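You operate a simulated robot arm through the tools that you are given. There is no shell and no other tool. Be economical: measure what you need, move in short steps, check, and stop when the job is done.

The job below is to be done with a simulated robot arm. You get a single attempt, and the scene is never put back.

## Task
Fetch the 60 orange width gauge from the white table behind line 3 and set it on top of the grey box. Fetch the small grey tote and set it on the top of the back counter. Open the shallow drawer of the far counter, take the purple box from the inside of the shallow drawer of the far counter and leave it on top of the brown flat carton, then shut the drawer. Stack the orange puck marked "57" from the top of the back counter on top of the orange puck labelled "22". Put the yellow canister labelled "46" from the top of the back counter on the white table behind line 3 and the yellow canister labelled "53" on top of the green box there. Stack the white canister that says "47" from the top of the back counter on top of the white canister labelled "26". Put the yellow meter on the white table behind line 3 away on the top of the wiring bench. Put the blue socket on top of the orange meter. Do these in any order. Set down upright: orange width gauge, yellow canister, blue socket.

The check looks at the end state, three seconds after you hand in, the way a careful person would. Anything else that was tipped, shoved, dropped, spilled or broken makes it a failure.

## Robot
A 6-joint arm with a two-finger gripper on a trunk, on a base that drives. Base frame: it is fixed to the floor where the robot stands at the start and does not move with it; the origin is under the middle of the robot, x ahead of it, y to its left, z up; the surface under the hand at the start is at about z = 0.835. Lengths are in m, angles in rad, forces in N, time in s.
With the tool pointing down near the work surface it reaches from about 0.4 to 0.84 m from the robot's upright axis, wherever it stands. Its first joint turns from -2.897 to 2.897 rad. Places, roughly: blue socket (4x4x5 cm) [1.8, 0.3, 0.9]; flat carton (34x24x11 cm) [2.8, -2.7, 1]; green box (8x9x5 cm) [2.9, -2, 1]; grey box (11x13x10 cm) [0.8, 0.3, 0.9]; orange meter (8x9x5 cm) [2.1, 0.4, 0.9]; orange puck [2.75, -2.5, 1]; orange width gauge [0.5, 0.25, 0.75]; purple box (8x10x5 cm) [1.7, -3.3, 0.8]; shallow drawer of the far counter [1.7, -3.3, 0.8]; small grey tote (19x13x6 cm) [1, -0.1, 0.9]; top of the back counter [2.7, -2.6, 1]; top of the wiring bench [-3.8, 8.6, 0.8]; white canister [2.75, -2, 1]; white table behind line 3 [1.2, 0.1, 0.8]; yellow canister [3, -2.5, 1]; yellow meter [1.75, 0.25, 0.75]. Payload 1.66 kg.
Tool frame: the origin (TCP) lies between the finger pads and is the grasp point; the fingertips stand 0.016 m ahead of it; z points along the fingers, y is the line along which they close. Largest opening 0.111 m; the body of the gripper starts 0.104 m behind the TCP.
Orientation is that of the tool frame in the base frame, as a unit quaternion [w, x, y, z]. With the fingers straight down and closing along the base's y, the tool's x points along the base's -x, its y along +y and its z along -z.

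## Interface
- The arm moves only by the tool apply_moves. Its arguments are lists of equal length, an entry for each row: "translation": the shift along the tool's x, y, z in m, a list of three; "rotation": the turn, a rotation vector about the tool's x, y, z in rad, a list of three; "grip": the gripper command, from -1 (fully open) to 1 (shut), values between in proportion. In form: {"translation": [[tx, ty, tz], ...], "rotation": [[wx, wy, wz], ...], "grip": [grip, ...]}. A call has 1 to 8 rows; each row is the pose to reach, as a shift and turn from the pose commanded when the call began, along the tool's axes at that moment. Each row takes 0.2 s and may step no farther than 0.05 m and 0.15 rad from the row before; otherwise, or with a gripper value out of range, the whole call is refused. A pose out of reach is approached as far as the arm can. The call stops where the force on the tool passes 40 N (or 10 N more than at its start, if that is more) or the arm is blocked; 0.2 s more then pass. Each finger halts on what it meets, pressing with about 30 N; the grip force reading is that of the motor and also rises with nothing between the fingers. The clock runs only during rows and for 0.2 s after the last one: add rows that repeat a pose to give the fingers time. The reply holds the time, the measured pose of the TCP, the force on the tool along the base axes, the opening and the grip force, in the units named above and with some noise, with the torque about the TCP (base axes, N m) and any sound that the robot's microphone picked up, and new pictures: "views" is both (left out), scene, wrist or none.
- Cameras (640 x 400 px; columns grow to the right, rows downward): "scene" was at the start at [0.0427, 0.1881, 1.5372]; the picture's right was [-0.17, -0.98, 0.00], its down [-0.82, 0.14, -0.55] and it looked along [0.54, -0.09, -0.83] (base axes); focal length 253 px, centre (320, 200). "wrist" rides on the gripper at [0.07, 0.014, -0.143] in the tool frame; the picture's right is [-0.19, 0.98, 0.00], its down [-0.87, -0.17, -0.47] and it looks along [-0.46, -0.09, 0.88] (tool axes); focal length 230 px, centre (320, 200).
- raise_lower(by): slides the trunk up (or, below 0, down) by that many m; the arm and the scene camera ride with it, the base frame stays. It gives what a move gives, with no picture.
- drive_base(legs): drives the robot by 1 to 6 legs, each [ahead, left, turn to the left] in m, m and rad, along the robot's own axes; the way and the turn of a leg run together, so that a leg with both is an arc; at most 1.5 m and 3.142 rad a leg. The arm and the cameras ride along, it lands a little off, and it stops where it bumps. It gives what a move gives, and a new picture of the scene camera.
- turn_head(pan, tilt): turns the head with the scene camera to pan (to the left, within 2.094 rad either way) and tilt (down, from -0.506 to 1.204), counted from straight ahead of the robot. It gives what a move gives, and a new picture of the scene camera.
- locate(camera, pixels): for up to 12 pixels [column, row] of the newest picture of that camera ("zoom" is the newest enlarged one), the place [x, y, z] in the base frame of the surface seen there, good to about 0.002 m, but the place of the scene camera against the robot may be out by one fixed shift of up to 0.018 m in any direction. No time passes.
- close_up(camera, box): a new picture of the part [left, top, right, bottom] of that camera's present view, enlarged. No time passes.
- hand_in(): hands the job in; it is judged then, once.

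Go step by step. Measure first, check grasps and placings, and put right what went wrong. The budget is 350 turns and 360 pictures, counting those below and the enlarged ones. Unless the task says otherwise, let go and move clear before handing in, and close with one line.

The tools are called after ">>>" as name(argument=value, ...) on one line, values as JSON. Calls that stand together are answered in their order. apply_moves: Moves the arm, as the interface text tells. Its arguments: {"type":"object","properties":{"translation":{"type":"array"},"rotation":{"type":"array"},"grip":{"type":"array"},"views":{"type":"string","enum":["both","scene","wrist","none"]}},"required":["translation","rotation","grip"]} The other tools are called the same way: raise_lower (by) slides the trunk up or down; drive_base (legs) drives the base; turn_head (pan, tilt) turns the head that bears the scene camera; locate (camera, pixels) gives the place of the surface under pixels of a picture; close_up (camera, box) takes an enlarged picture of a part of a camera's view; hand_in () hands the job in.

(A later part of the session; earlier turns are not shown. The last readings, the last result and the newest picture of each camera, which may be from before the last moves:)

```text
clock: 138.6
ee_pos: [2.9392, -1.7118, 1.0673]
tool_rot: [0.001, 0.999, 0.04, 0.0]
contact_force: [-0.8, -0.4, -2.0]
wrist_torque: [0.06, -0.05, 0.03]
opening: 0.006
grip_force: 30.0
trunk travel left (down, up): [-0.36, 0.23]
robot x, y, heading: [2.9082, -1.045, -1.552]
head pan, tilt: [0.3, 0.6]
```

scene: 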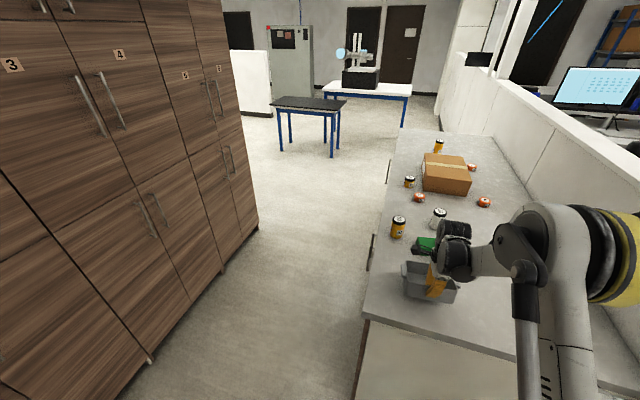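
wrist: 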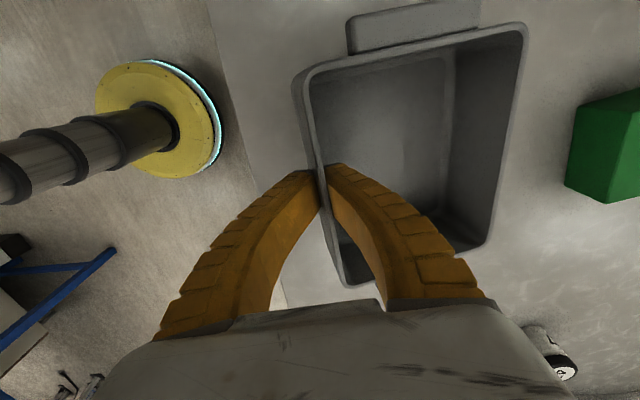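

Tote is over the counter, clear of the green box. Lowering.

>>> apply_moves(translation=[[0, 0, 0.04], [0, 0, 0.053], [0, 0, 0.057], [0, 0, 0.06]], rotation=[[0, 0, 0], [0, 0, 0], [0, 0, 0], [0, 0, 0]], grip=[1, 1, 1, 1], views="none")

```text
clock: 139.6
ee_pos: [2.9364, -1.7093, 1.0072]
tool_rot: [0.001, 0.999, 0.04, 0.001]
contact_force: [1.1, -0.6, 11.2]
wrist_torque: [0.01, 0.12, -0.02]
opening: 0.0063
grip_force: 30.1
trunk travel left (down, up): [-0.36, 0.23]
robot x, y, heading: [2.9097, -1.0469, -1.559]
head pan, tilt: [0.3, 0.6]
```

Contact (11 N). Opening partly (finger inside stays clear of the far wall) and rising.

>>> apply_moves(translation=[[0, 0, -0.001], [0, 0, -0.001], [0, 0, -0.03], [0, 0, -0.075], [0, 0, -0.12], [0, 0, -0.16]], rotation=[[0, 0, 0], [0, 0, 0], [0, 0, 0], [0, 0, 0], [0, 0, 0], [0, 0, 0]], grip=[0.4, 0.2, 0.2, 0.2, 0.0, -0.4], views="wrist")

```text
clock: 141.0
ee_pos: [2.9381, -1.7097, 1.1646]
tool_rot: [0.0, 0.999, 0.039, 0.0]
contact_force: [-0.6, 0.5, -0.4]
wrist_torque: [-0.03, 0.0, 0.03]
opening: 0.0788
grip_force: 0.7
trunk travel left (down, up): [-0.36, 0.23]
robot x, y, heading: [2.9065, -1.0467, -1.551]
head pan, tilt: [0.3, 0.6]
```

wrist: 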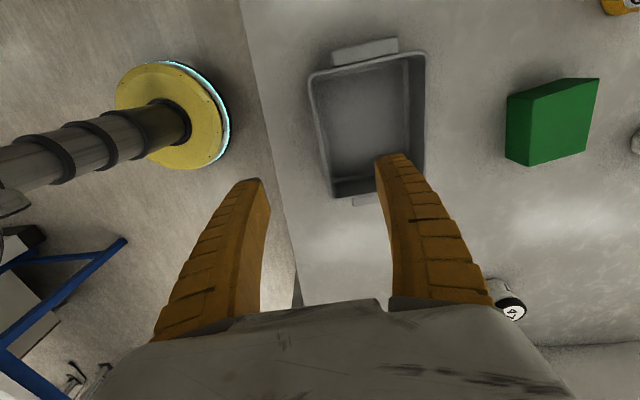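

Tote stands well. Next the white canisters; driving up to the counter's north end.

>>> drive_base(legs=[[0.33, -0.1, 0]])

>>> turn_head(pan=0.0, tilt=0.75)

```text
clock: 143.2
ee_pos: [2.8357, -2.038, 1.1654]
tool_rot: [-0.001, 0.999, 0.035, 0.0]
contact_force: [-0.3, -0.5, 0.1]
wrist_torque: [0.04, -0.04, -0.02]
opening: 0.0789
grip_force: 0.9
trunk travel left (down, up): [-0.36, 0.23]
robot x, y, heading: [2.812, -1.3753, -1.566]
head pan, tilt: [0.3, 0.6]
```

scene: 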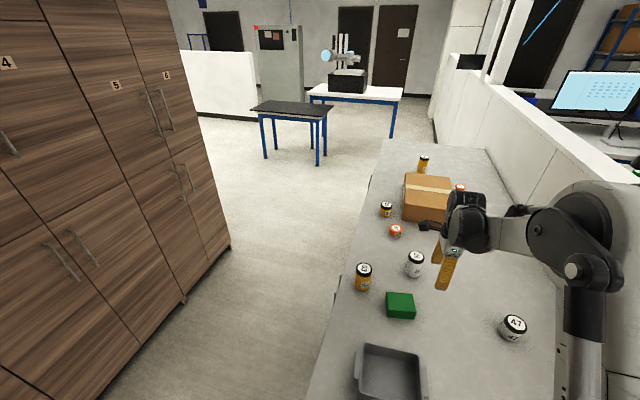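

```text
clock: 144.1
ee_pos: [2.8366, -2.0366, 1.1639]
tool_rot: [-0.001, 0.999, 0.035, -0.001]
contact_force: [-0.5, 0.4, -0.5]
wrist_torque: [0.01, -0.02, -0.01]
opening: 0.0791
grip_force: 0.8
trunk travel left (down, up): [-0.36, 0.23]
robot x, y, heading: [2.8149, -1.373, -1.561]
head pan, tilt: [0.0, 0.75]
```

scene: 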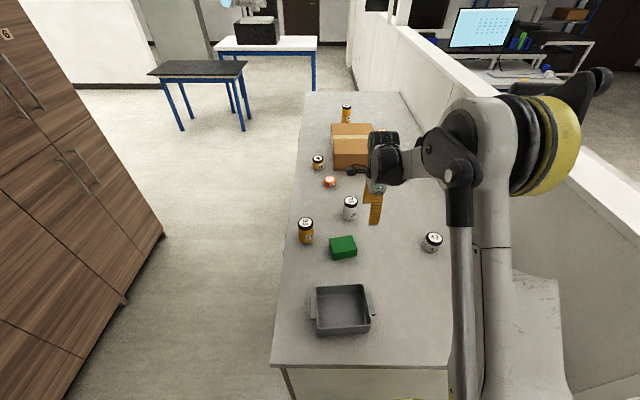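

>>> apply_moves(translation=[[-0.04, 0, 0], [-0.08, -0.01, 0], [-0.12, -0.02, 0], [-0.16, -0.03, 0]], rotation=[[0, 0, 0], [0, 0, 0], [0, 0, 0], [0, 0, 0]], grip=[-0.4, -0.4, -0.4, -0.4], views="wrist")

```text
clock: 145.1
ee_pos: [2.6708, -2.0164, 1.1646]
tool_rot: [0.0, 0.999, 0.035, 0.001]
contact_force: [-0.2, 0.8, 0.4]
wrist_torque: [0.01, -0.03, -0.02]
opening: 0.0793
grip_force: 1.2
trunk travel left (down, up): [-0.36, 0.23]
robot x, y, heading: [2.8115, -1.3751, -1.563]
head pan, tilt: [0.0, 0.75]
```

wrist: 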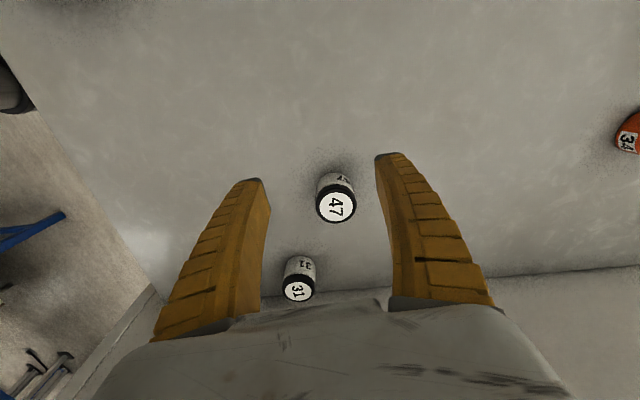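

>>> close_up(camera="wrist", box=[270, 160, 370, 310])

>>> locate(camera="wrist", pixels=[[320, 205], [353, 202], [336, 190], [337, 218], [336, 204], [330, 180], [299, 289], [305, 165]])

```text
2.67 times, centred on (320, 235) of wrist
```

zoom: 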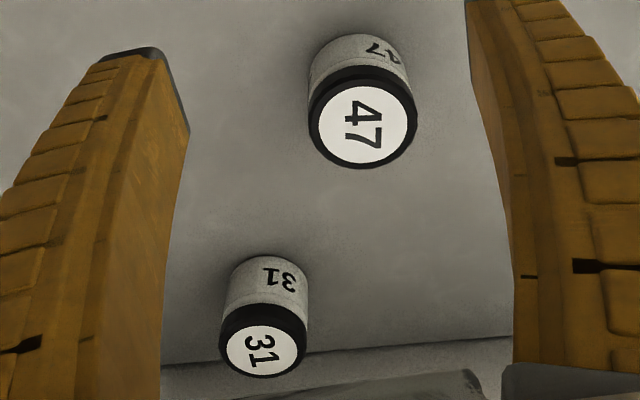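

```text
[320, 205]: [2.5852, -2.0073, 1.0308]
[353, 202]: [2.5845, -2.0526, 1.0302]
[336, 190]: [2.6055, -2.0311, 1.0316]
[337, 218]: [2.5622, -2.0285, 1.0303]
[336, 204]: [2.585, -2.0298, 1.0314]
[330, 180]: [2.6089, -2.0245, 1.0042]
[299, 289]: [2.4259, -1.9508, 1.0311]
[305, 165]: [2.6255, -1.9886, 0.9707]
```

Canister 47 centre (2.585, −2.030), z 0.970–1.031. Descending on it.

>>> apply_moves(translation=[[-0.045, 0.004, 0], [-0.0866, 0.0076, 0.01], [-0.0866, 0.0076, 0.055], [-0.0866, 0.0076, 0.1], [-0.0866, 0.0076, 0.1]], rotation=[[0, 0, 0], [0, 0, 0], [0, 0, 0], [0, 0, 0], [0, 0, 0]], grip=[-0.6, -0.8, -0.8, -0.8, -0.8], views="wrist")

```text
clock: 146.2
ee_pos: [2.5867, -2.0305, 1.0651]
tool_rot: [0.0, 0.999, 0.035, -0.001]
contact_force: [-0.6, 0.2, -0.4]
wrist_torque: [0.0, 0.04, 0.01]
opening: 0.1006
grip_force: 0.1
trunk travel left (down, up): [-0.36, 0.23]
robot x, y, heading: [2.8118, -1.3704, -1.564]
head pan, tilt: [0.0, 0.75]
```

wrist: 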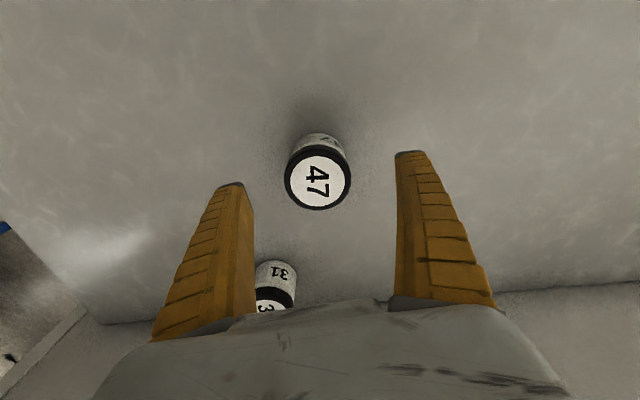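

>>> apply_moves(translation=[[0, 0, 0.04], [0, 0, 0.055], [0, 0, 0.055], [0, 0, 0.055], [0, 0, 0.055], [0, 0, 0.055]], rotation=[[0, 0, 0], [0, 0, 0], [0, 0, 0], [0, 0, 0], [0, 0, 0], [0, 0, 0]], grip=[-0.8, -0.8, -0.2, 0.4, 1, 1], views="none")

>>> apply_moves(translation=[[0, 0, -0.045], [0, 0, -0.09], [0, 0, -0.135], [0, 0, -0.16], [0.045, 0, -0.16], [0.09, 0, -0.16], [0.135, 0, -0.16], [0.17, 0.02, -0.16]], rotation=[[0, 0, 0], [0, 0, 0], [0, 0, 0], [0, 0, 0], [0, 0, 0], [0, 0, 0], [0, 0, 0], [0, 0, 0]], grip=[1, 1, 1, 1, 1, 1, 1, 1], views="wrist")

```text
clock: 147.7
ee_pos: [2.5885, -2.031, 1.0102]
tool_rot: [0.0, 0.999, 0.035, 0.0]
contact_force: [-0.5, -1.2, 5.5]
wrist_torque: [-0.06, 0.08, 0.05]
opening: 0.0547
grip_force: 29.5
trunk travel left (down, up): [-0.36, 0.23]
robot x, y, heading: [2.8116, -1.3715, -1.566]
head pan, tilt: [0.0, 0.75]
```

```text
clock: 149.4
ee_pos: [2.7583, -2.041, 1.1675]
tool_rot: [-0.001, 0.999, 0.034, 0.0]
contact_force: [-0.4, -0.7, -1.7]
wrist_torque: [0.05, 0.0, -0.01]
opening: 0.0541
grip_force: 29.8
trunk travel left (down, up): [-0.36, 0.23]
robot x, y, heading: [2.8083, -1.3748, -1.565]
head pan, tilt: [0.0, 0.75]
```

wrist: 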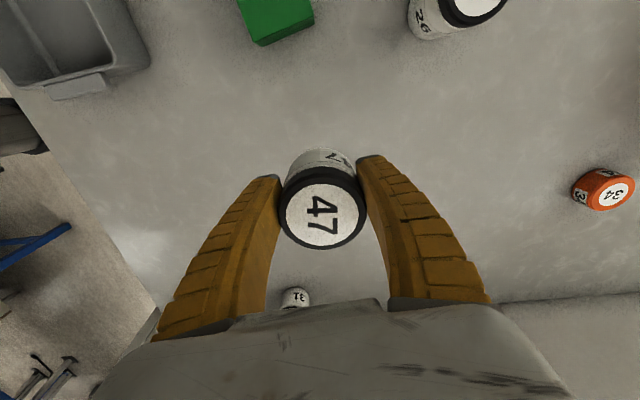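

>>> apply_moves(translation=[[0.035, 0.03, 0], [0.06, 0.06, 0], [0.06, 0.06, 0]], rotation=[[0, 0, 0], [0, 0, 0], [0, 0, 0]], grip=[1, 1, 1], views="wrist")

```text
clock: 150.2
ee_pos: [2.8249, -2.0964, 1.1677]
tool_rot: [0.0, 0.999, 0.035, -0.001]
contact_force: [0.6, 0.8, -0.5]
wrist_torque: [-0.01, -0.04, 0.0]
opening: 0.0542
grip_force: 30.2
trunk travel left (down, up): [-0.36, 0.23]
robot x, y, heading: [2.8106, -1.3767, -1.564]
head pan, tilt: [0.0, 0.75]
```

wrist: 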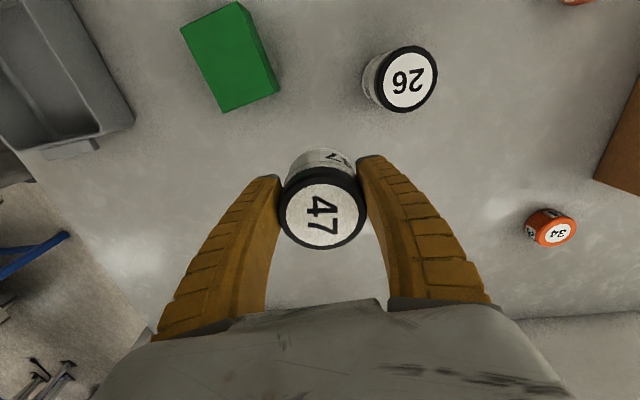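

>>> locate(camera="wrist", pixels=[[408, 78], [380, 82], [434, 75], [404, 50], [411, 107], [183, 32], [242, 5], [222, 108], [276, 88], [225, 45]])

```text
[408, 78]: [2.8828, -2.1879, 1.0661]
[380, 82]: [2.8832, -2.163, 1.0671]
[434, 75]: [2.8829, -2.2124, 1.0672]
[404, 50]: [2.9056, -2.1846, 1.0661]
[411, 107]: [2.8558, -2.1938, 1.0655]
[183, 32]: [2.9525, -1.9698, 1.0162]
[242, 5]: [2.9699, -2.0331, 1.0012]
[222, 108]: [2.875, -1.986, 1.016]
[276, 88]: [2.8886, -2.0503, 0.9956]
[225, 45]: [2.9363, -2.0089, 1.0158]
```

26's top centre ≈ (2.8815, −2.188), z 1.067. Moving over it and lowering to just above.

>>> apply_moves(translation=[[0.02, 0.04, 0], [0.04, 0.08, 0], [0.053, 0.0954, 0], [0.053, 0.0954, 0.035], [0.053, 0.0954, 0.053], [0.053, 0.0954, 0.053]], rotation=[[0, 0, 0], [0, 0, 0], [0, 0, 0], [0, 0, 0], [0, 0, 0], [0, 0, 0]], grip=[1, 1, 1, 1, 1, 1], views="both")

```text
clock: 151.7
ee_pos: [2.883, -2.1878, 1.1154]
tool_rot: [0.0, 0.999, 0.035, 0.0]
contact_force: [0.1, 0.3, -1.4]
wrist_torque: [0.01, 0.0, 0.0]
opening: 0.0541
grip_force: 29.8
trunk travel left (down, up): [-0.36, 0.23]
robot x, y, heading: [2.8128, -1.3744, -1.562]
head pan, tilt: [0.0, 0.75]
```

scene: 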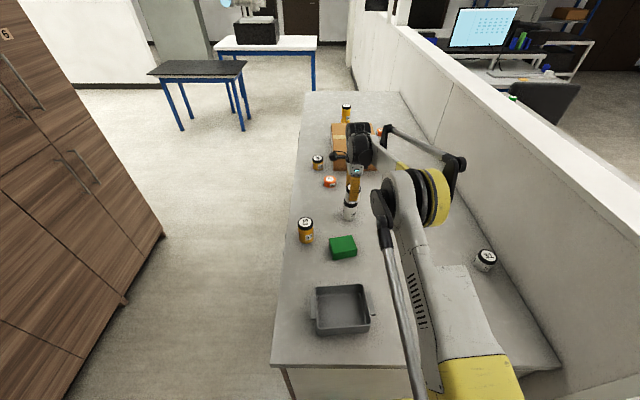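
wrist: 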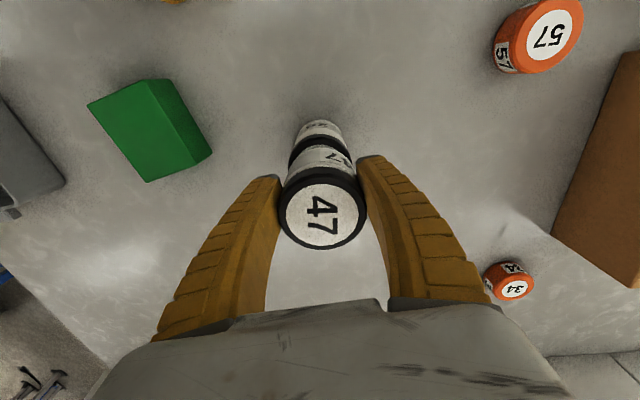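

>>> close_up(camera="wrist", box=[270, 110, 370, 190])

>>> close_up(camera="scene", box=[310, 150, 390, 230])

```text
5.00 times, centred on (320, 150) of wrist
```

zoom: 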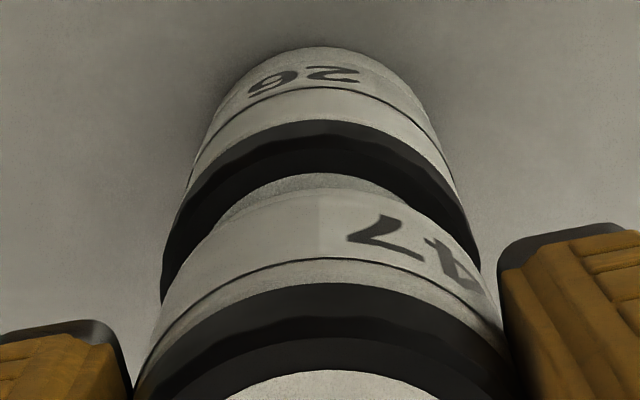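

```text
5.00 times, centred on (350, 190) of scene
```

zoom: 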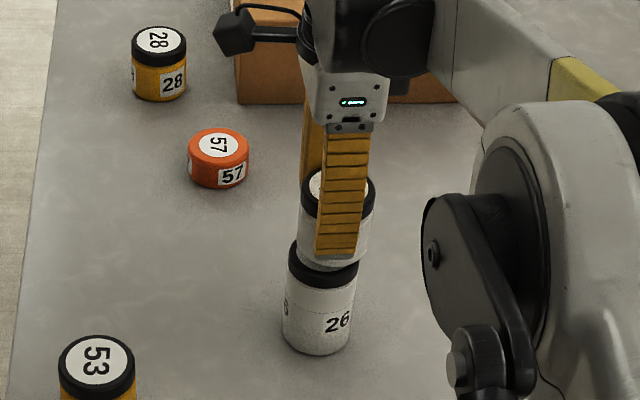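

Both views suggest 47 sits some millimetres toward −x of 26; measuring the edges.

>>> close_up(camera="wrist", box=[270, 110, 370, 190])

>>> locate(camera="zoom", pixels=[[320, 130], [320, 160], [320, 185], [320, 180], [320, 200], [180, 270], [465, 245], [320, 300], [320, 150], [250, 200], [390, 185]])

```text
5.00 times, centred on (320, 150) of wrist
```

zoom: 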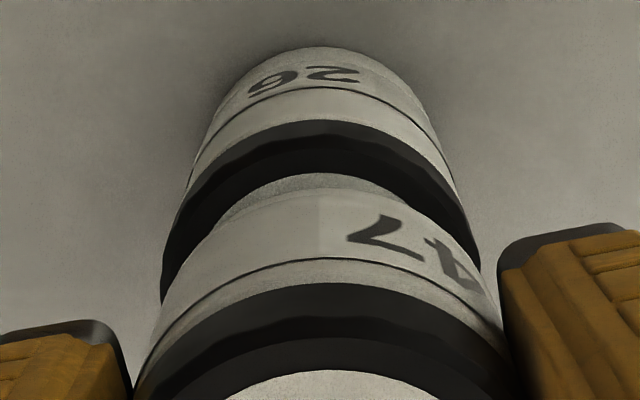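

```text
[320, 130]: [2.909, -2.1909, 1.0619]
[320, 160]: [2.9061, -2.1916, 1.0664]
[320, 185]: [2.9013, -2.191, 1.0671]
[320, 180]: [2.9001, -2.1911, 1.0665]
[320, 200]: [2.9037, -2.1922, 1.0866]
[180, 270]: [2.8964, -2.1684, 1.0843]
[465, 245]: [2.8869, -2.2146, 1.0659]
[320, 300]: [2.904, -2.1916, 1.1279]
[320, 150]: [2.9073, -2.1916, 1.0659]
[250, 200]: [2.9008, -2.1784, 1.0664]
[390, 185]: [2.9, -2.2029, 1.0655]
```

47 is about 4.5 mm toward −x; correcting and lowering to contact.

>>> apply_moves(translation=[[0.0045, 0, 0], [0.0045, 0, 0.004], [0.0045, 0, 0.007], [0.0045, 0, 0.0095], [0.0045, 0, 0.0095]], rotation=[[0, 0, 0], [0, 0, 0], [0, 0, 0], [0, 0, 0], [0, 0, 0]], grip=[1, 1, 1, 1, 1], views="none")

```text
clock: 152.8
ee_pos: [2.8878, -2.186, 1.1062]
tool_rot: [0.0, 0.999, 0.035, 0.001]
contact_force: [-0.5, -0.1, -0.4]
wrist_torque: [-0.02, 0.02, 0.0]
opening: 0.0539
grip_force: 30.3
trunk travel left (down, up): [-0.36, 0.23]
robot x, y, heading: [2.8104, -1.3731, -1.564]
head pan, tilt: [0.0, 0.75]
```

>>> apply_moves(translation=[[0, 0, 0.002], [0, 0, 0.003], [0, 0, 0.003]], rotation=[[0, 0, 0], [0, 0, 0], [0, 0, 0]], grip=[1, 1, 1], views="none")

```text
clock: 153.7
ee_pos: [2.8884, -2.1867, 1.1061]
tool_rot: [0.001, 0.999, 0.035, 0.0]
contact_force: [-1.3, -5.0, 18.6]
wrist_torque: [-0.15, 0.17, 0.05]
opening: 0.0555
grip_force: 30.0
trunk travel left (down, up): [-0.36, 0.23]
robot x, y, heading: [2.8135, -1.3692, -1.561]
head pan, tilt: [0.0, 0.75]
```

Contact (18.6 N). Easing off 1.5 mm, opening, rising.

>>> apply_moves(translation=[[0, 0, -0.002], [0, 0, -0.002], [0, 0, -0.002], [0, 0, -0.002], [0, 0, -0.03], [0, 0, -0.075], [0, 0, -0.12]], rotation=[[0, 0, 0], [0, 0, 0], [0, 0, 0], [0, 0, 0], [0, 0, 0], [0, 0, 0], [0, 0, 0]], grip=[1, -0.3, -0.6, -0.6, -0.6, -0.6, -0.6], views="wrist")

>>> close_up(camera="scene", box=[280, 150, 400, 270])

```text
clock: 155.2
ee_pos: [2.8864, -2.1855, 1.2249]
tool_rot: [0.0, 0.999, 0.035, 0.0]
contact_force: [-1.3, -0.2, 0.1]
wrist_torque: [-0.03, 0.01, -0.03]
opening: 0.09
grip_force: 0.9
trunk travel left (down, up): [-0.36, 0.23]
robot x, y, heading: [2.8125, -1.3687, -1.561]
head pan, tilt: [0.0, 0.75]
```

wrist: 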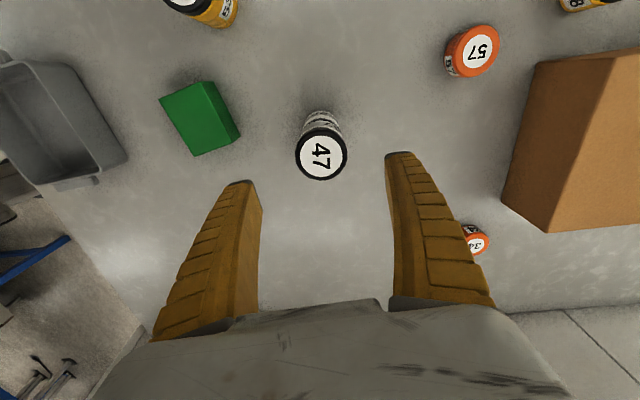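

```text
3.33 times, centred on (340, 210) of scene
```

zoom: 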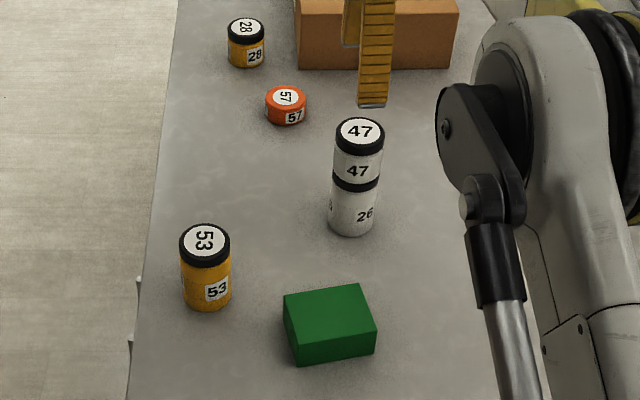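

The stack is neat. Next canister 53: moving the hand toward it.

>>> apply_moves(translation=[[0.045, -0.02, 0], [0.09, -0.05, 0], [0.12, -0.085, 0], [0.13, -0.11, 0]], rotation=[[0, 0, 0], [0, 0, 0], [0, 0, 0], [0, 0, 0]], grip=[-0.6, -0.6, -0.6, -0.6], views="wrist")

```text
refused: row 2 steps farther than a row can; nothing moved
```

>>> apply_moves(translation=[[0.04, -0.025, 0], [0.08, -0.05, 0], [0.11, -0.08, 0], [0.13, -0.11, 0]], rotation=[[0, 0, 0], [0, 0, 0], [0, 0, 0], [0, 0, 0]], grip=[-0.6, -0.6, -0.6, -0.6], views="wrist")

```text
clock: 156.2
ee_pos: [3.009, -2.0685, 1.222]
tool_rot: [0.0, 0.999, 0.034, -0.001]
contact_force: [-0.5, -0.3, 0.6]
wrist_torque: [-0.01, -0.01, -0.02]
opening: 0.0901
grip_force: 0.7
trunk travel left (down, up): [-0.36, 0.23]
robot x, y, heading: [2.81, -1.3704, -1.562]
head pan, tilt: [0.0, 0.75]
```

wrist: 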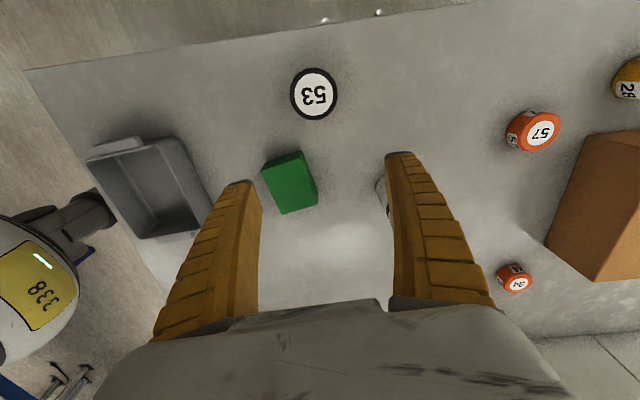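

>>> locate(camera="wrist", pixels=[[314, 94], [294, 94], [335, 94], [314, 72], [314, 115], [263, 165], [298, 152], [280, 212], [316, 202], [288, 180], [305, 160]])

>>> close_up(camera="wrist", box=[240, 140, 340, 220])

```text
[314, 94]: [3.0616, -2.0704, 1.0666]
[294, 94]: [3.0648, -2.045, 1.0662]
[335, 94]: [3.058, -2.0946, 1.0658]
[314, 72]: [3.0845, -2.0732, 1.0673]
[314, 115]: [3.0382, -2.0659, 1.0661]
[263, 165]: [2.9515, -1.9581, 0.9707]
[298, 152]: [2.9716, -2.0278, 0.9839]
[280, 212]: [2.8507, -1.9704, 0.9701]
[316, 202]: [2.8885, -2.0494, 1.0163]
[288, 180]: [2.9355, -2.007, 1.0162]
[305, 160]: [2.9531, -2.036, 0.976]
```

```text
5.00 times, centred on (290, 180) of wrist
```

zoom: 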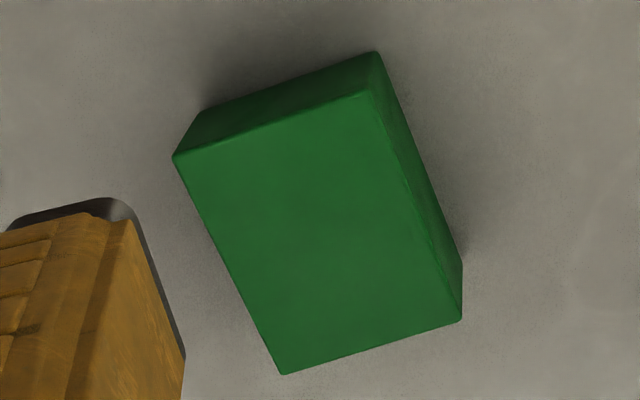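

>>> locate(camera="zoom", pixels=[[185, 163], [365, 98], [452, 318], [285, 366], [320, 237]])

>>> apply_moves(translation=[[0.04, 0.003, 0.02], [0.053, 0.005, 0.06], [0.053, 0.005, 0.1], [0.053, 0.005, 0.1]], rotation=[[0, 0, 0], [0, 0, 0], [0, 0, 0], [0, 0, 0]], grip=[-0.7, -0.8, -0.8, -0.8], views="wrist")

```text
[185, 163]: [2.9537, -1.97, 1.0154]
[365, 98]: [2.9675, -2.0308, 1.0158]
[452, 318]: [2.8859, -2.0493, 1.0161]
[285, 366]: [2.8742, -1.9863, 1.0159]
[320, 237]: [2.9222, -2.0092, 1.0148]
```

```text
clock: 157.2
ee_pos: [3.0612, -2.0683, 1.1221]
tool_rot: [-0.001, 0.999, 0.035, 0.0]
contact_force: [-0.3, 0.5, -0.1]
wrist_torque: [-0.05, -0.06, 0.0]
opening: 0.1004
grip_force: 0.3
trunk travel left (down, up): [-0.36, 0.23]
robot x, y, heading: [2.8118, -1.3731, -1.563]
head pan, tilt: [0.0, 0.75]
```

wrist: 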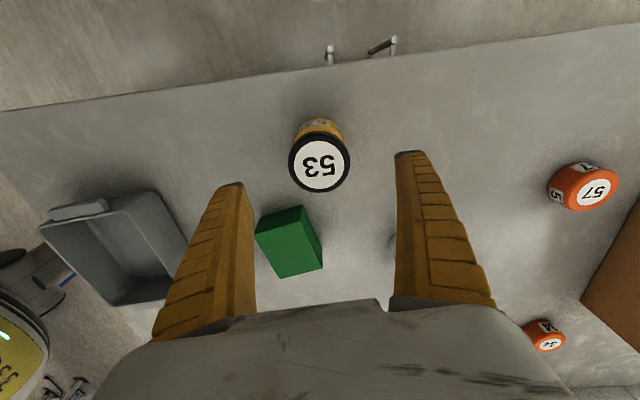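

Green box top centre (2.920, −2.009). Descending on 53 and gripping.

>>> apply_moves(translation=[[0, 0.002, 0.045], [0, 0.002, 0.08], [0, 0.002, 0.092], [0, 0.002, 0.092], [0, 0.002, 0.092], [0, 0.002, 0.092], [0, 0.002, 0.092]], rotation=[[0, 0, 0], [0, 0, 0], [0, 0, 0], [0, 0, 0], [0, 0, 0], [0, 0, 0], [0, 0, 0]], grip=[-0.8, -0.8, -0.8, -0.2, 0.4, 1, 1], views="none")

>>> apply_moves(translation=[[0, 0, -0.045], [0, 0, -0.09], [0, 0, -0.12], [-0.045, -0.02, -0.12], [-0.09, -0.04, -0.12], [-0.12, -0.045, -0.12], [-0.12, -0.045, -0.12]], rotation=[[0, 0, 0], [0, 0, 0], [0, 0, 0], [0, 0, 0], [0, 0, 0], [0, 0, 0], [0, 0, 0]], grip=[1, 1, 1, 1, 1, 1, 1], views="wrist")

```text
clock: 158.8
ee_pos: [3.0628, -2.0714, 1.0312]
tool_rot: [0.0, 0.999, 0.035, 0.0]
contact_force: [0.1, -0.5, 2.1]
wrist_torque: [-0.08, 0.09, 0.0]
opening: 0.0535
grip_force: 29.8
trunk travel left (down, up): [-0.36, 0.23]
robot x, y, heading: [2.8101, -1.373, -1.564]
head pan, tilt: [0.0, 0.75]
```

```text
clock: 160.4
ee_pos: [2.9414, -2.0344, 1.1518]
tool_rot: [0.0, 0.999, 0.034, 0.0]
contact_force: [-0.2, 0.0, -1.1]
wrist_torque: [0.03, -0.01, 0.01]
opening: 0.0534
grip_force: 30.6
trunk travel left (down, up): [-0.36, 0.23]
robot x, y, heading: [2.81, -1.3709, -1.563]
head pan, tilt: [0.0, 0.75]
```

wrist: 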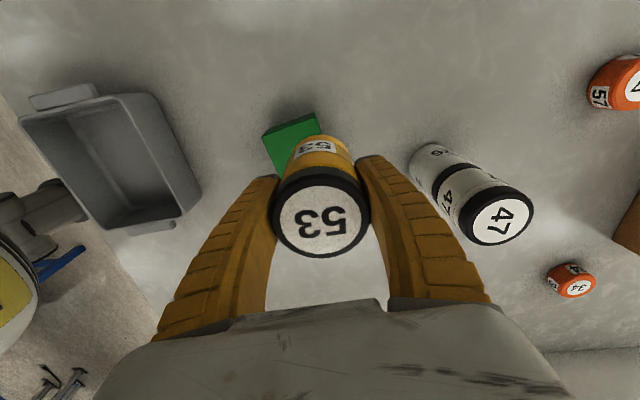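

Moving over the green box and lowering to just above.

>>> apply_moves(translation=[[-0.0195, -0.0268, 0], [-0.0195, -0.0268, 0.04], [-0.0195, -0.0268, 0.066], [-0.0195, -0.0268, 0.071], [-0.0195, -0.0268, 0.071]], rotation=[[0, 0, 0], [0, 0, 0], [0, 0, 0], [0, 0, 0], [0, 0, 0]], grip=[1, 1, 1, 1, 1], views="wrist")

>>> close_up(camera="scene", box=[290, 170, 400, 270])

```text
clock: 161.7
ee_pos: [2.9196, -2.0094, 1.0817]
tool_rot: [0.0, 0.999, 0.035, 0.0]
contact_force: [0.1, 0.0, -2.3]
wrist_torque: [-0.01, 0.01, 0.01]
opening: 0.0532
grip_force: 30.3
trunk travel left (down, up): [-0.36, 0.23]
robot x, y, heading: [2.8131, -1.3695, -1.561]
head pan, tilt: [0.0, 0.75]
```

wrist: 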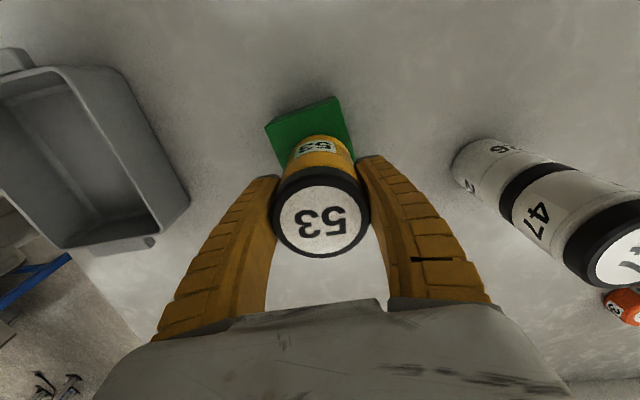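

```text
4.00 times, centred on (345, 220) of scene
```

zoom: 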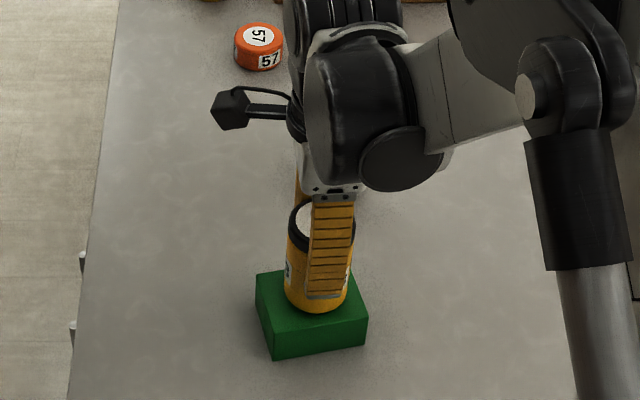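

Well placed. Lowering to contact.

>>> apply_moves(translation=[[0, 0, 0.003], [0, 0, 0.005], [0, 0, 0.006], [0, 0, 0.006]], rotation=[[0, 0, 0], [0, 0, 0], [0, 0, 0], [0, 0, 0]], grip=[1, 1, 1, 1], views="none")

```text
clock: 162.7
ee_pos: [2.9193, -2.0085, 1.0755]
tool_rot: [0.002, 0.999, 0.035, -0.001]
contact_force: [0.5, -5.2, 16.6]
wrist_torque: [-0.24, 0.07, 0.03]
opening: 0.0535
grip_force: 29.8
trunk travel left (down, up): [-0.36, 0.23]
robot x, y, heading: [2.8103, -1.3705, -1.563]
head pan, tilt: [0.0, 0.75]
```

>>> apply_moves(translation=[[0, 0, -0.0015], [0, 0, -0.0015], [0, 0, -0.0015], [0, 0, -0.0015], [0, 0, -0.03], [0, 0, -0.075], [0, 0, -0.12], [0, 0, -0.165]], rotation=[[0, 0, 0], [0, 0, 0], [0, 0, 0], [0, 0, 0], [0, 0, 0], [0, 0, 0], [0, 0, 0], [0, 0, 0]], grip=[1, -0.3, -0.5, -0.5, -0.5, -0.5, -0.5, -0.5], views="both")

```text
clock: 164.4
ee_pos: [2.9204, -2.0091, 1.2424]
tool_rot: [0.0, 0.999, 0.035, 0.0]
contact_force: [0.0, 0.9, -0.5]
wrist_torque: [0.0, 0.01, 0.01]
opening: 0.0845
grip_force: 0.8
trunk travel left (down, up): [-0.36, 0.23]
robot x, y, heading: [2.813, -1.3731, -1.562]
head pan, tilt: [0.0, 0.75]
```

scene: 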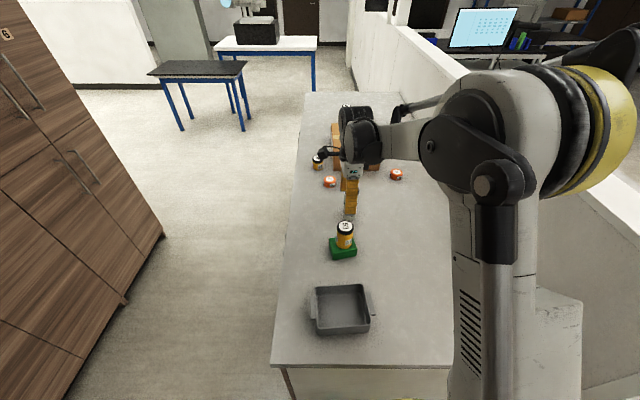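
wrist: 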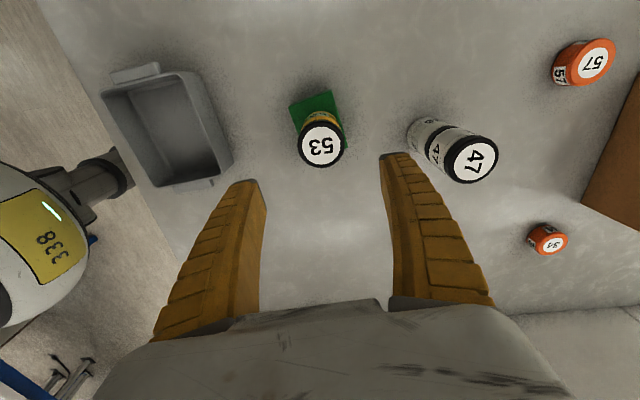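

53 stands on the green box. Now to the counter's east side for the pucks: raise, retract, drive around.

>>> raise_lower(by=0.1)

>>> apply_moves(translation=[[0, -0.045, 0], [0, -0.09, 0], [0, -0.135, 0], [0, -0.18, 0], [0, -0.215, 0]], rotation=[[0, 0, 0], [0, 0, 0], [0, 0, 0], [0, 0, 0], [0, 0, 0]], grip=[-0.5, -0.5, -0.5, -0.5, -0.5], views="none")

>>> drive_base(legs=[[-0.3, 0, 0], [0, 0.66, 0], [1.5, 0, 0], [0.15, 0, 0], [0, 0, -1.58]])

>>> turn_head(pan=0.0, tilt=0.85)

```text
clock: 165.8
ee_pos: [2.9213, -2.009, 1.3419]
tool_rot: [0.0, 0.999, 0.035, 0.0]
contact_force: [-0.8, -0.4, 0.3]
wrist_torque: [0.0, -0.01, 0.01]
opening: 0.0847
grip_force: 0.7
trunk travel left (down, up): [-0.46, 0.13]
robot x, y, heading: [2.8133, -1.3738, -1.563]
head pan, tilt: [0.0, 0.75]
```

```text
clock: 167.0
ee_pos: [2.9065, -1.791, 1.3415]
tool_rot: [0.002, 0.999, 0.034, 0.0]
contact_force: [0.3, -0.5, 0.7]
wrist_torque: [-0.03, -0.01, 0.04]
opening: 0.0843
grip_force: 0.8
trunk travel left (down, up): [-0.46, 0.13]
robot x, y, heading: [2.8117, -1.3745, -1.562]
head pan, tilt: [0.0, 0.75]
```

```text
clock: 184.0
ee_pos: [3.0373, -2.7857, 1.342]
tool_rot: [0.0, 0.723, -0.691, 0.0]
contact_force: [0.4, -0.9, -0.2]
wrist_torque: [-0.02, 0.02, -0.01]
opening: 0.0846
grip_force: 0.2
trunk travel left (down, up): [-0.46, 0.13]
robot x, y, heading: [3.4576, -2.7001, 3.124]
head pan, tilt: [0.0, 0.75]
```

scene: 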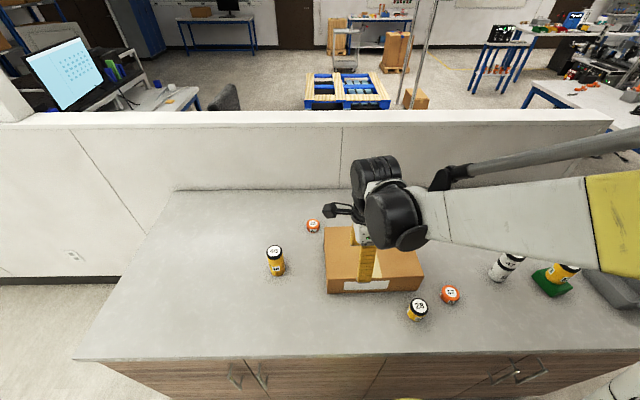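

```text
clock: 184.7
ee_pos: [3.0386, -2.7852, 1.3419]
tool_rot: [0.0, 0.723, -0.691, 0.001]
contact_force: [0.7, 0.2, 0.2]
wrist_torque: [0.02, 0.0, -0.02]
opening: 0.0845
grip_force: 1.2
trunk travel left (down, up): [-0.46, 0.13]
robot x, y, heading: [3.4595, -2.7036, 3.125]
head pan, tilt: [0.0, 0.85]
```

scene: 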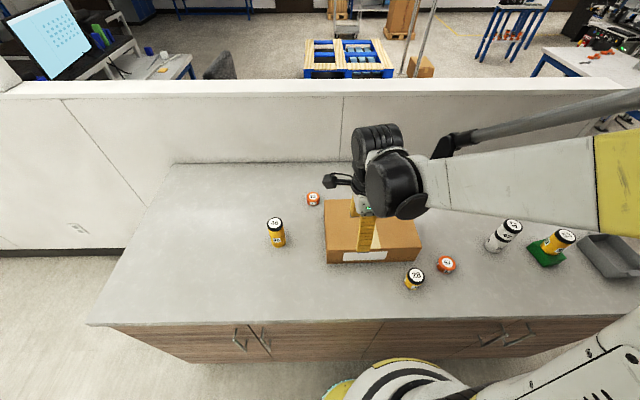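

>>> close_up(camera="scene", box=[260, 180, 340, 260])

>>> locate(camera="scene", pixels=[[313, 196], [446, 263], [413, 272], [276, 225], [330, 255], [412, 260], [404, 225], [326, 215], [200, 325], [270, 330]])

>>> drive_base(legs=[[0.08, 0, 0]])

```text
5.00 times, centred on (300, 220) of scene
```

zoom: 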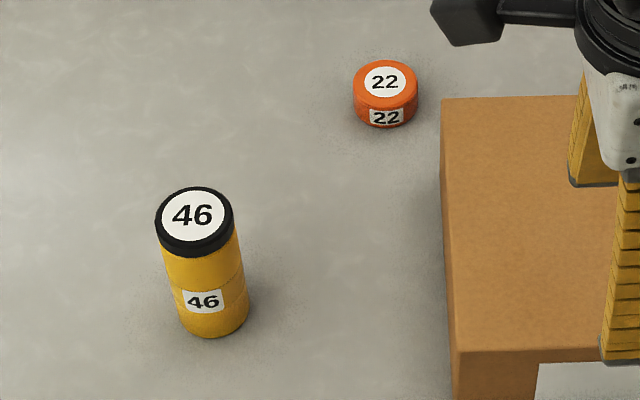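

```text
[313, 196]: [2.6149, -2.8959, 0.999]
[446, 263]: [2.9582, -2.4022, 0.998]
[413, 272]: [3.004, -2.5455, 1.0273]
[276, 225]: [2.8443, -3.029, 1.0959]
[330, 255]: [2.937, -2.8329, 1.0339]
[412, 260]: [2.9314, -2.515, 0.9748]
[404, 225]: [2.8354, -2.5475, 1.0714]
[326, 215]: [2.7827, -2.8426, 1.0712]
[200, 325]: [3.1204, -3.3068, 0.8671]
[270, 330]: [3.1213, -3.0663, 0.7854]
```

```text
clock: 185.7
ee_pos: [2.9577, -2.7835, 1.3407]
tool_rot: [0.0, 0.723, -0.691, 0.0]
contact_force: [0.0, 0.9, 0.6]
wrist_torque: [0.02, -0.02, 0.01]
opening: 0.0842
grip_force: 1.0
trunk travel left (down, up): [-0.46, 0.13]
robot x, y, heading: [3.3827, -2.7011, 3.125]
head pan, tilt: [0.0, 0.85]
```

scene: 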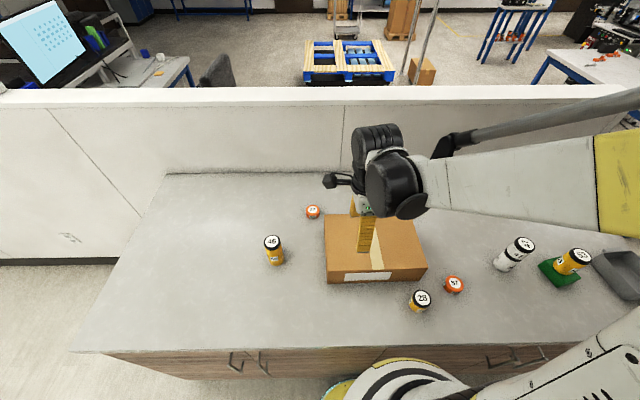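

Puck "22" confirmed. Lowering the trunk and moving the hand toward puck 57.

>>> raise_lower(by=-0.15)

>>> apply_moves(translation=[[-0.045, 0, 0], [-0.09, 0, 0], [-0.135, 0, 0], [-0.18, 0, 0], [-0.225, 0, 0], [-0.27, 0, 0], [-0.3, 0, 0]], rotation=[[0, 0, 0], [0, 0, 0], [0, 0, 0], [0, 0, 0], [0, 0, 0], [0, 0, 0], [0, 0, 0]], grip=[-0.7, -0.7, -0.7, -0.7, -0.7, -0.7, -0.7], views="wrist")

```text
clock: 187.5
ee_pos: [2.9593, -2.7831, 1.1923]
tool_rot: [0.0, 0.723, -0.691, -0.001]
contact_force: [0.3, 0.2, 0.6]
wrist_torque: [-0.02, -0.03, 0.02]
opening: 0.0846
grip_force: 0.9
trunk travel left (down, up): [-0.31, 0.28]
robot x, y, heading: [3.3816, -2.7008, 3.119]
head pan, tilt: [0.0, 0.85]
```

```text
clock: 189.1
ee_pos: [2.9419, -2.4829, 1.1906]
tool_rot: [0.001, 0.723, -0.691, 0.0]
contact_force: [0.7, 0.2, 0.9]
wrist_torque: [-0.05, -0.01, 0.02]
opening: 0.0952
grip_force: 0.6
trunk travel left (down, up): [-0.31, 0.28]
robot x, y, heading: [3.3795, -2.6977, 3.124]
head pan, tilt: [0.0, 0.85]
```

wrist: 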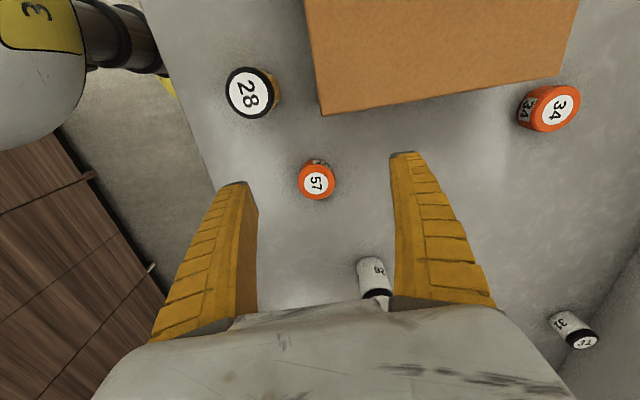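

>>> locate(camera="wrist", pixels=[[316, 181], [299, 182], [333, 180], [316, 167], [317, 197], [250, 92], [322, 112], [560, 80]])

```text
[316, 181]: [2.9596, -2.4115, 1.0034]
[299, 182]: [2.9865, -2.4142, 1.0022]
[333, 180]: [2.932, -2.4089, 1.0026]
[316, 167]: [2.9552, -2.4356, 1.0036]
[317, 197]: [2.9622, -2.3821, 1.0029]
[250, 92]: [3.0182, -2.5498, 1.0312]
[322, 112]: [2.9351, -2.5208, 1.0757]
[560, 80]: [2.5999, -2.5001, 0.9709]
```

Puck 57 centre (2.959, −2.411), top 1.003. Moving over and down.

>>> apply_moves(translation=[[-0.04, -0.01, 0.0], [-0.071, -0.0203, 0.02], [-0.071, -0.0203, 0.065], [-0.071, -0.0203, 0.11], [-0.071, -0.0203, 0.14], [-0.071, -0.0203, 0.14]], rotation=[[0, 0, 0], [0, 0, 0], [0, 0, 0], [0, 0, 0], [0, 0, 0], [0, 0, 0]], grip=[-0.7, -0.7, -0.7, -0.7, -0.7, -0.7], views="wrist")

```text
clock: 190.5
ee_pos: [2.9629, -2.4114, 1.0511]
tool_rot: [0.0, 0.723, -0.691, 0.0]
contact_force: [-0.2, 0.3, 0.0]
wrist_torque: [0.01, -0.01, 0.0]
opening: 0.0953
grip_force: 0.4
trunk travel left (down, up): [-0.31, 0.28]
robot x, y, heading: [3.3817, -2.7014, 3.123]
head pan, tilt: [0.0, 0.85]
```

wrist: 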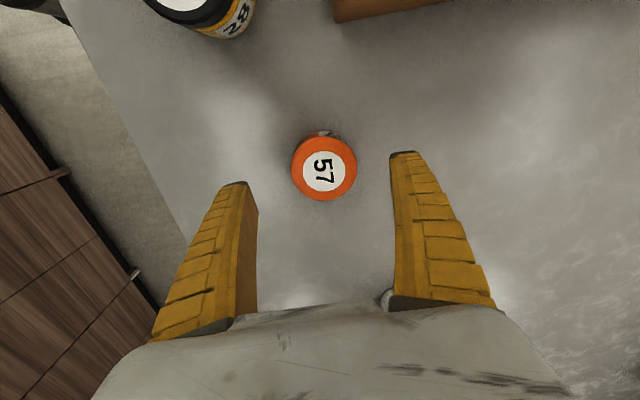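

>>> apply_moves(translation=[[0, 0.003, 0.04], [0, 0.003, 0.059], [0, 0.003, 0.059], [0, 0.003, 0.059], [0, 0.003, 0.059], [0, 0.003, 0.059]], rotation=[[0, 0, 0], [0, 0, 0], [0, 0, 0], [0, 0, 0], [0, 0, 0], [0, 0, 0]], grip=[-0.7, -0.7, -0.1, 0.4, 1, 1], views="none")

>>> apply_moves(translation=[[0, 0, -0.045], [0, 0, -0.09], [0, 0, -0.135], [0, 0, -0.18], [0, 0, -0.2]], rotation=[[0, 0, 0], [0, 0, 0], [0, 0, 0], [0, 0, 0], [0, 0, 0]], grip=[1, 1, 1, 1, 1], views="wrist")

```text
clock: 191.9
ee_pos: [2.9587, -2.4122, 0.9948]
tool_rot: [0.001, 0.723, -0.691, 0.001]
contact_force: [-1.0, -0.4, 2.5]
wrist_torque: [0.08, 0.0, 0.02]
opening: 0.0562
grip_force: 30.3
trunk travel left (down, up): [-0.31, 0.28]
robot x, y, heading: [3.383, -2.6995, 3.123]
head pan, tilt: [0.0, 0.85]
```

```text
clock: 193.1
ee_pos: [2.9607, -2.4097, 1.1915]
tool_rot: [0.0, 0.723, -0.691, 0.0]
contact_force: [0.8, 0.5, -1.2]
wrist_torque: [0.01, -0.03, -0.03]
opening: 0.0561
grip_force: 29.4
trunk travel left (down, up): [-0.31, 0.28]
robot x, y, heading: [3.3799, -2.6961, 3.122]
head pan, tilt: [0.0, 0.85]
```

wrist: 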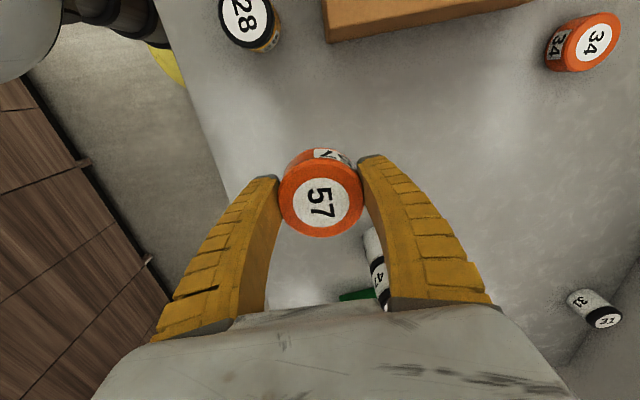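

Puck held. Carrying it over toward puck 22.

>>> apply_moves(translation=[[0.036, 0.031, 0], [0.072, 0.062, 0], [0.108, 0.094, 0], [0.144, 0.125, 0], [0.18, 0.157, 0], [0.216, 0.188, 0], [0.252, 0.22, 0], [0.288, 0.251, 0]], rotation=[[0, 0, 0], [0, 0, 0], [0, 0, 0], [0, 0, 0], [0, 0, 0], [0, 0, 0], [0, 0, 0], [0, 0, 0]], grip=[1, 1, 1, 1, 1, 1, 1, 1], views="none")

>>> apply_moves(translation=[[0.036, 0.031, 0], [0.072, 0.062, 0], [0.095, 0.078, 0], [0.095, 0.078, 0]], rotation=[[0, 0, 0], [0, 0, 0], [0, 0, 0], [0, 0, 0]], grip=[1, 1, 1, 1], views="wrist")

```text
clock: 194.9
ee_pos: [2.717, -2.7119, 1.1918]
tool_rot: [0.0, 0.723, -0.691, 0.0]
contact_force: [-0.7, 0.7, -1.6]
wrist_torque: [0.05, -0.02, -0.01]
opening: 0.0565
grip_force: 30.1
trunk travel left (down, up): [-0.31, 0.28]
robot x, y, heading: [3.3803, -2.6991, 3.126]
head pan, tilt: [0.0, 0.85]
```

```text
clock: 195.9
ee_pos: [2.6492, -2.8081, 1.1921]
tool_rot: [0.0, 0.723, -0.691, 0.0]
contact_force: [-0.4, -0.2, -0.7]
wrist_torque: [-0.02, 0.02, -0.01]
opening: 0.0563
grip_force: 30.3
trunk travel left (down, up): [-0.31, 0.28]
robot x, y, heading: [3.3811, -2.6965, 3.123]
head pan, tilt: [0.0, 0.85]
```

wrist: 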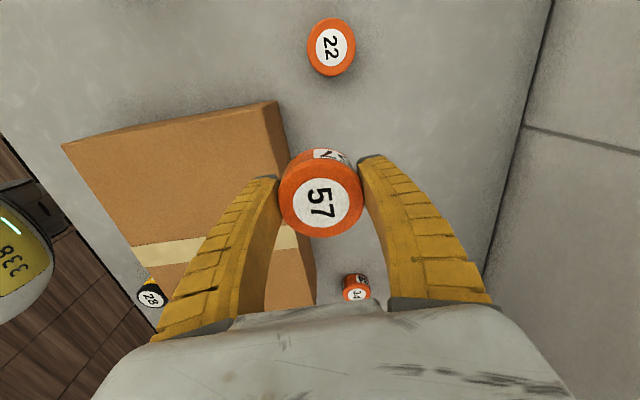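

>>> locate(camera="wrist", pixels=[[331, 46], [310, 47], [353, 45], [331, 21], [331, 71], [276, 105], [65, 147], [315, 260]])

```text
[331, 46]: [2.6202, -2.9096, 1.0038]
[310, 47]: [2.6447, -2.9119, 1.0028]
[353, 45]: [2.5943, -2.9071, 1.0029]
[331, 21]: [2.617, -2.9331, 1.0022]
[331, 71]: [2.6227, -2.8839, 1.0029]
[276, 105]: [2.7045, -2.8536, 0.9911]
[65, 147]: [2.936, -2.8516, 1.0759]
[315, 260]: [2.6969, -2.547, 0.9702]
```

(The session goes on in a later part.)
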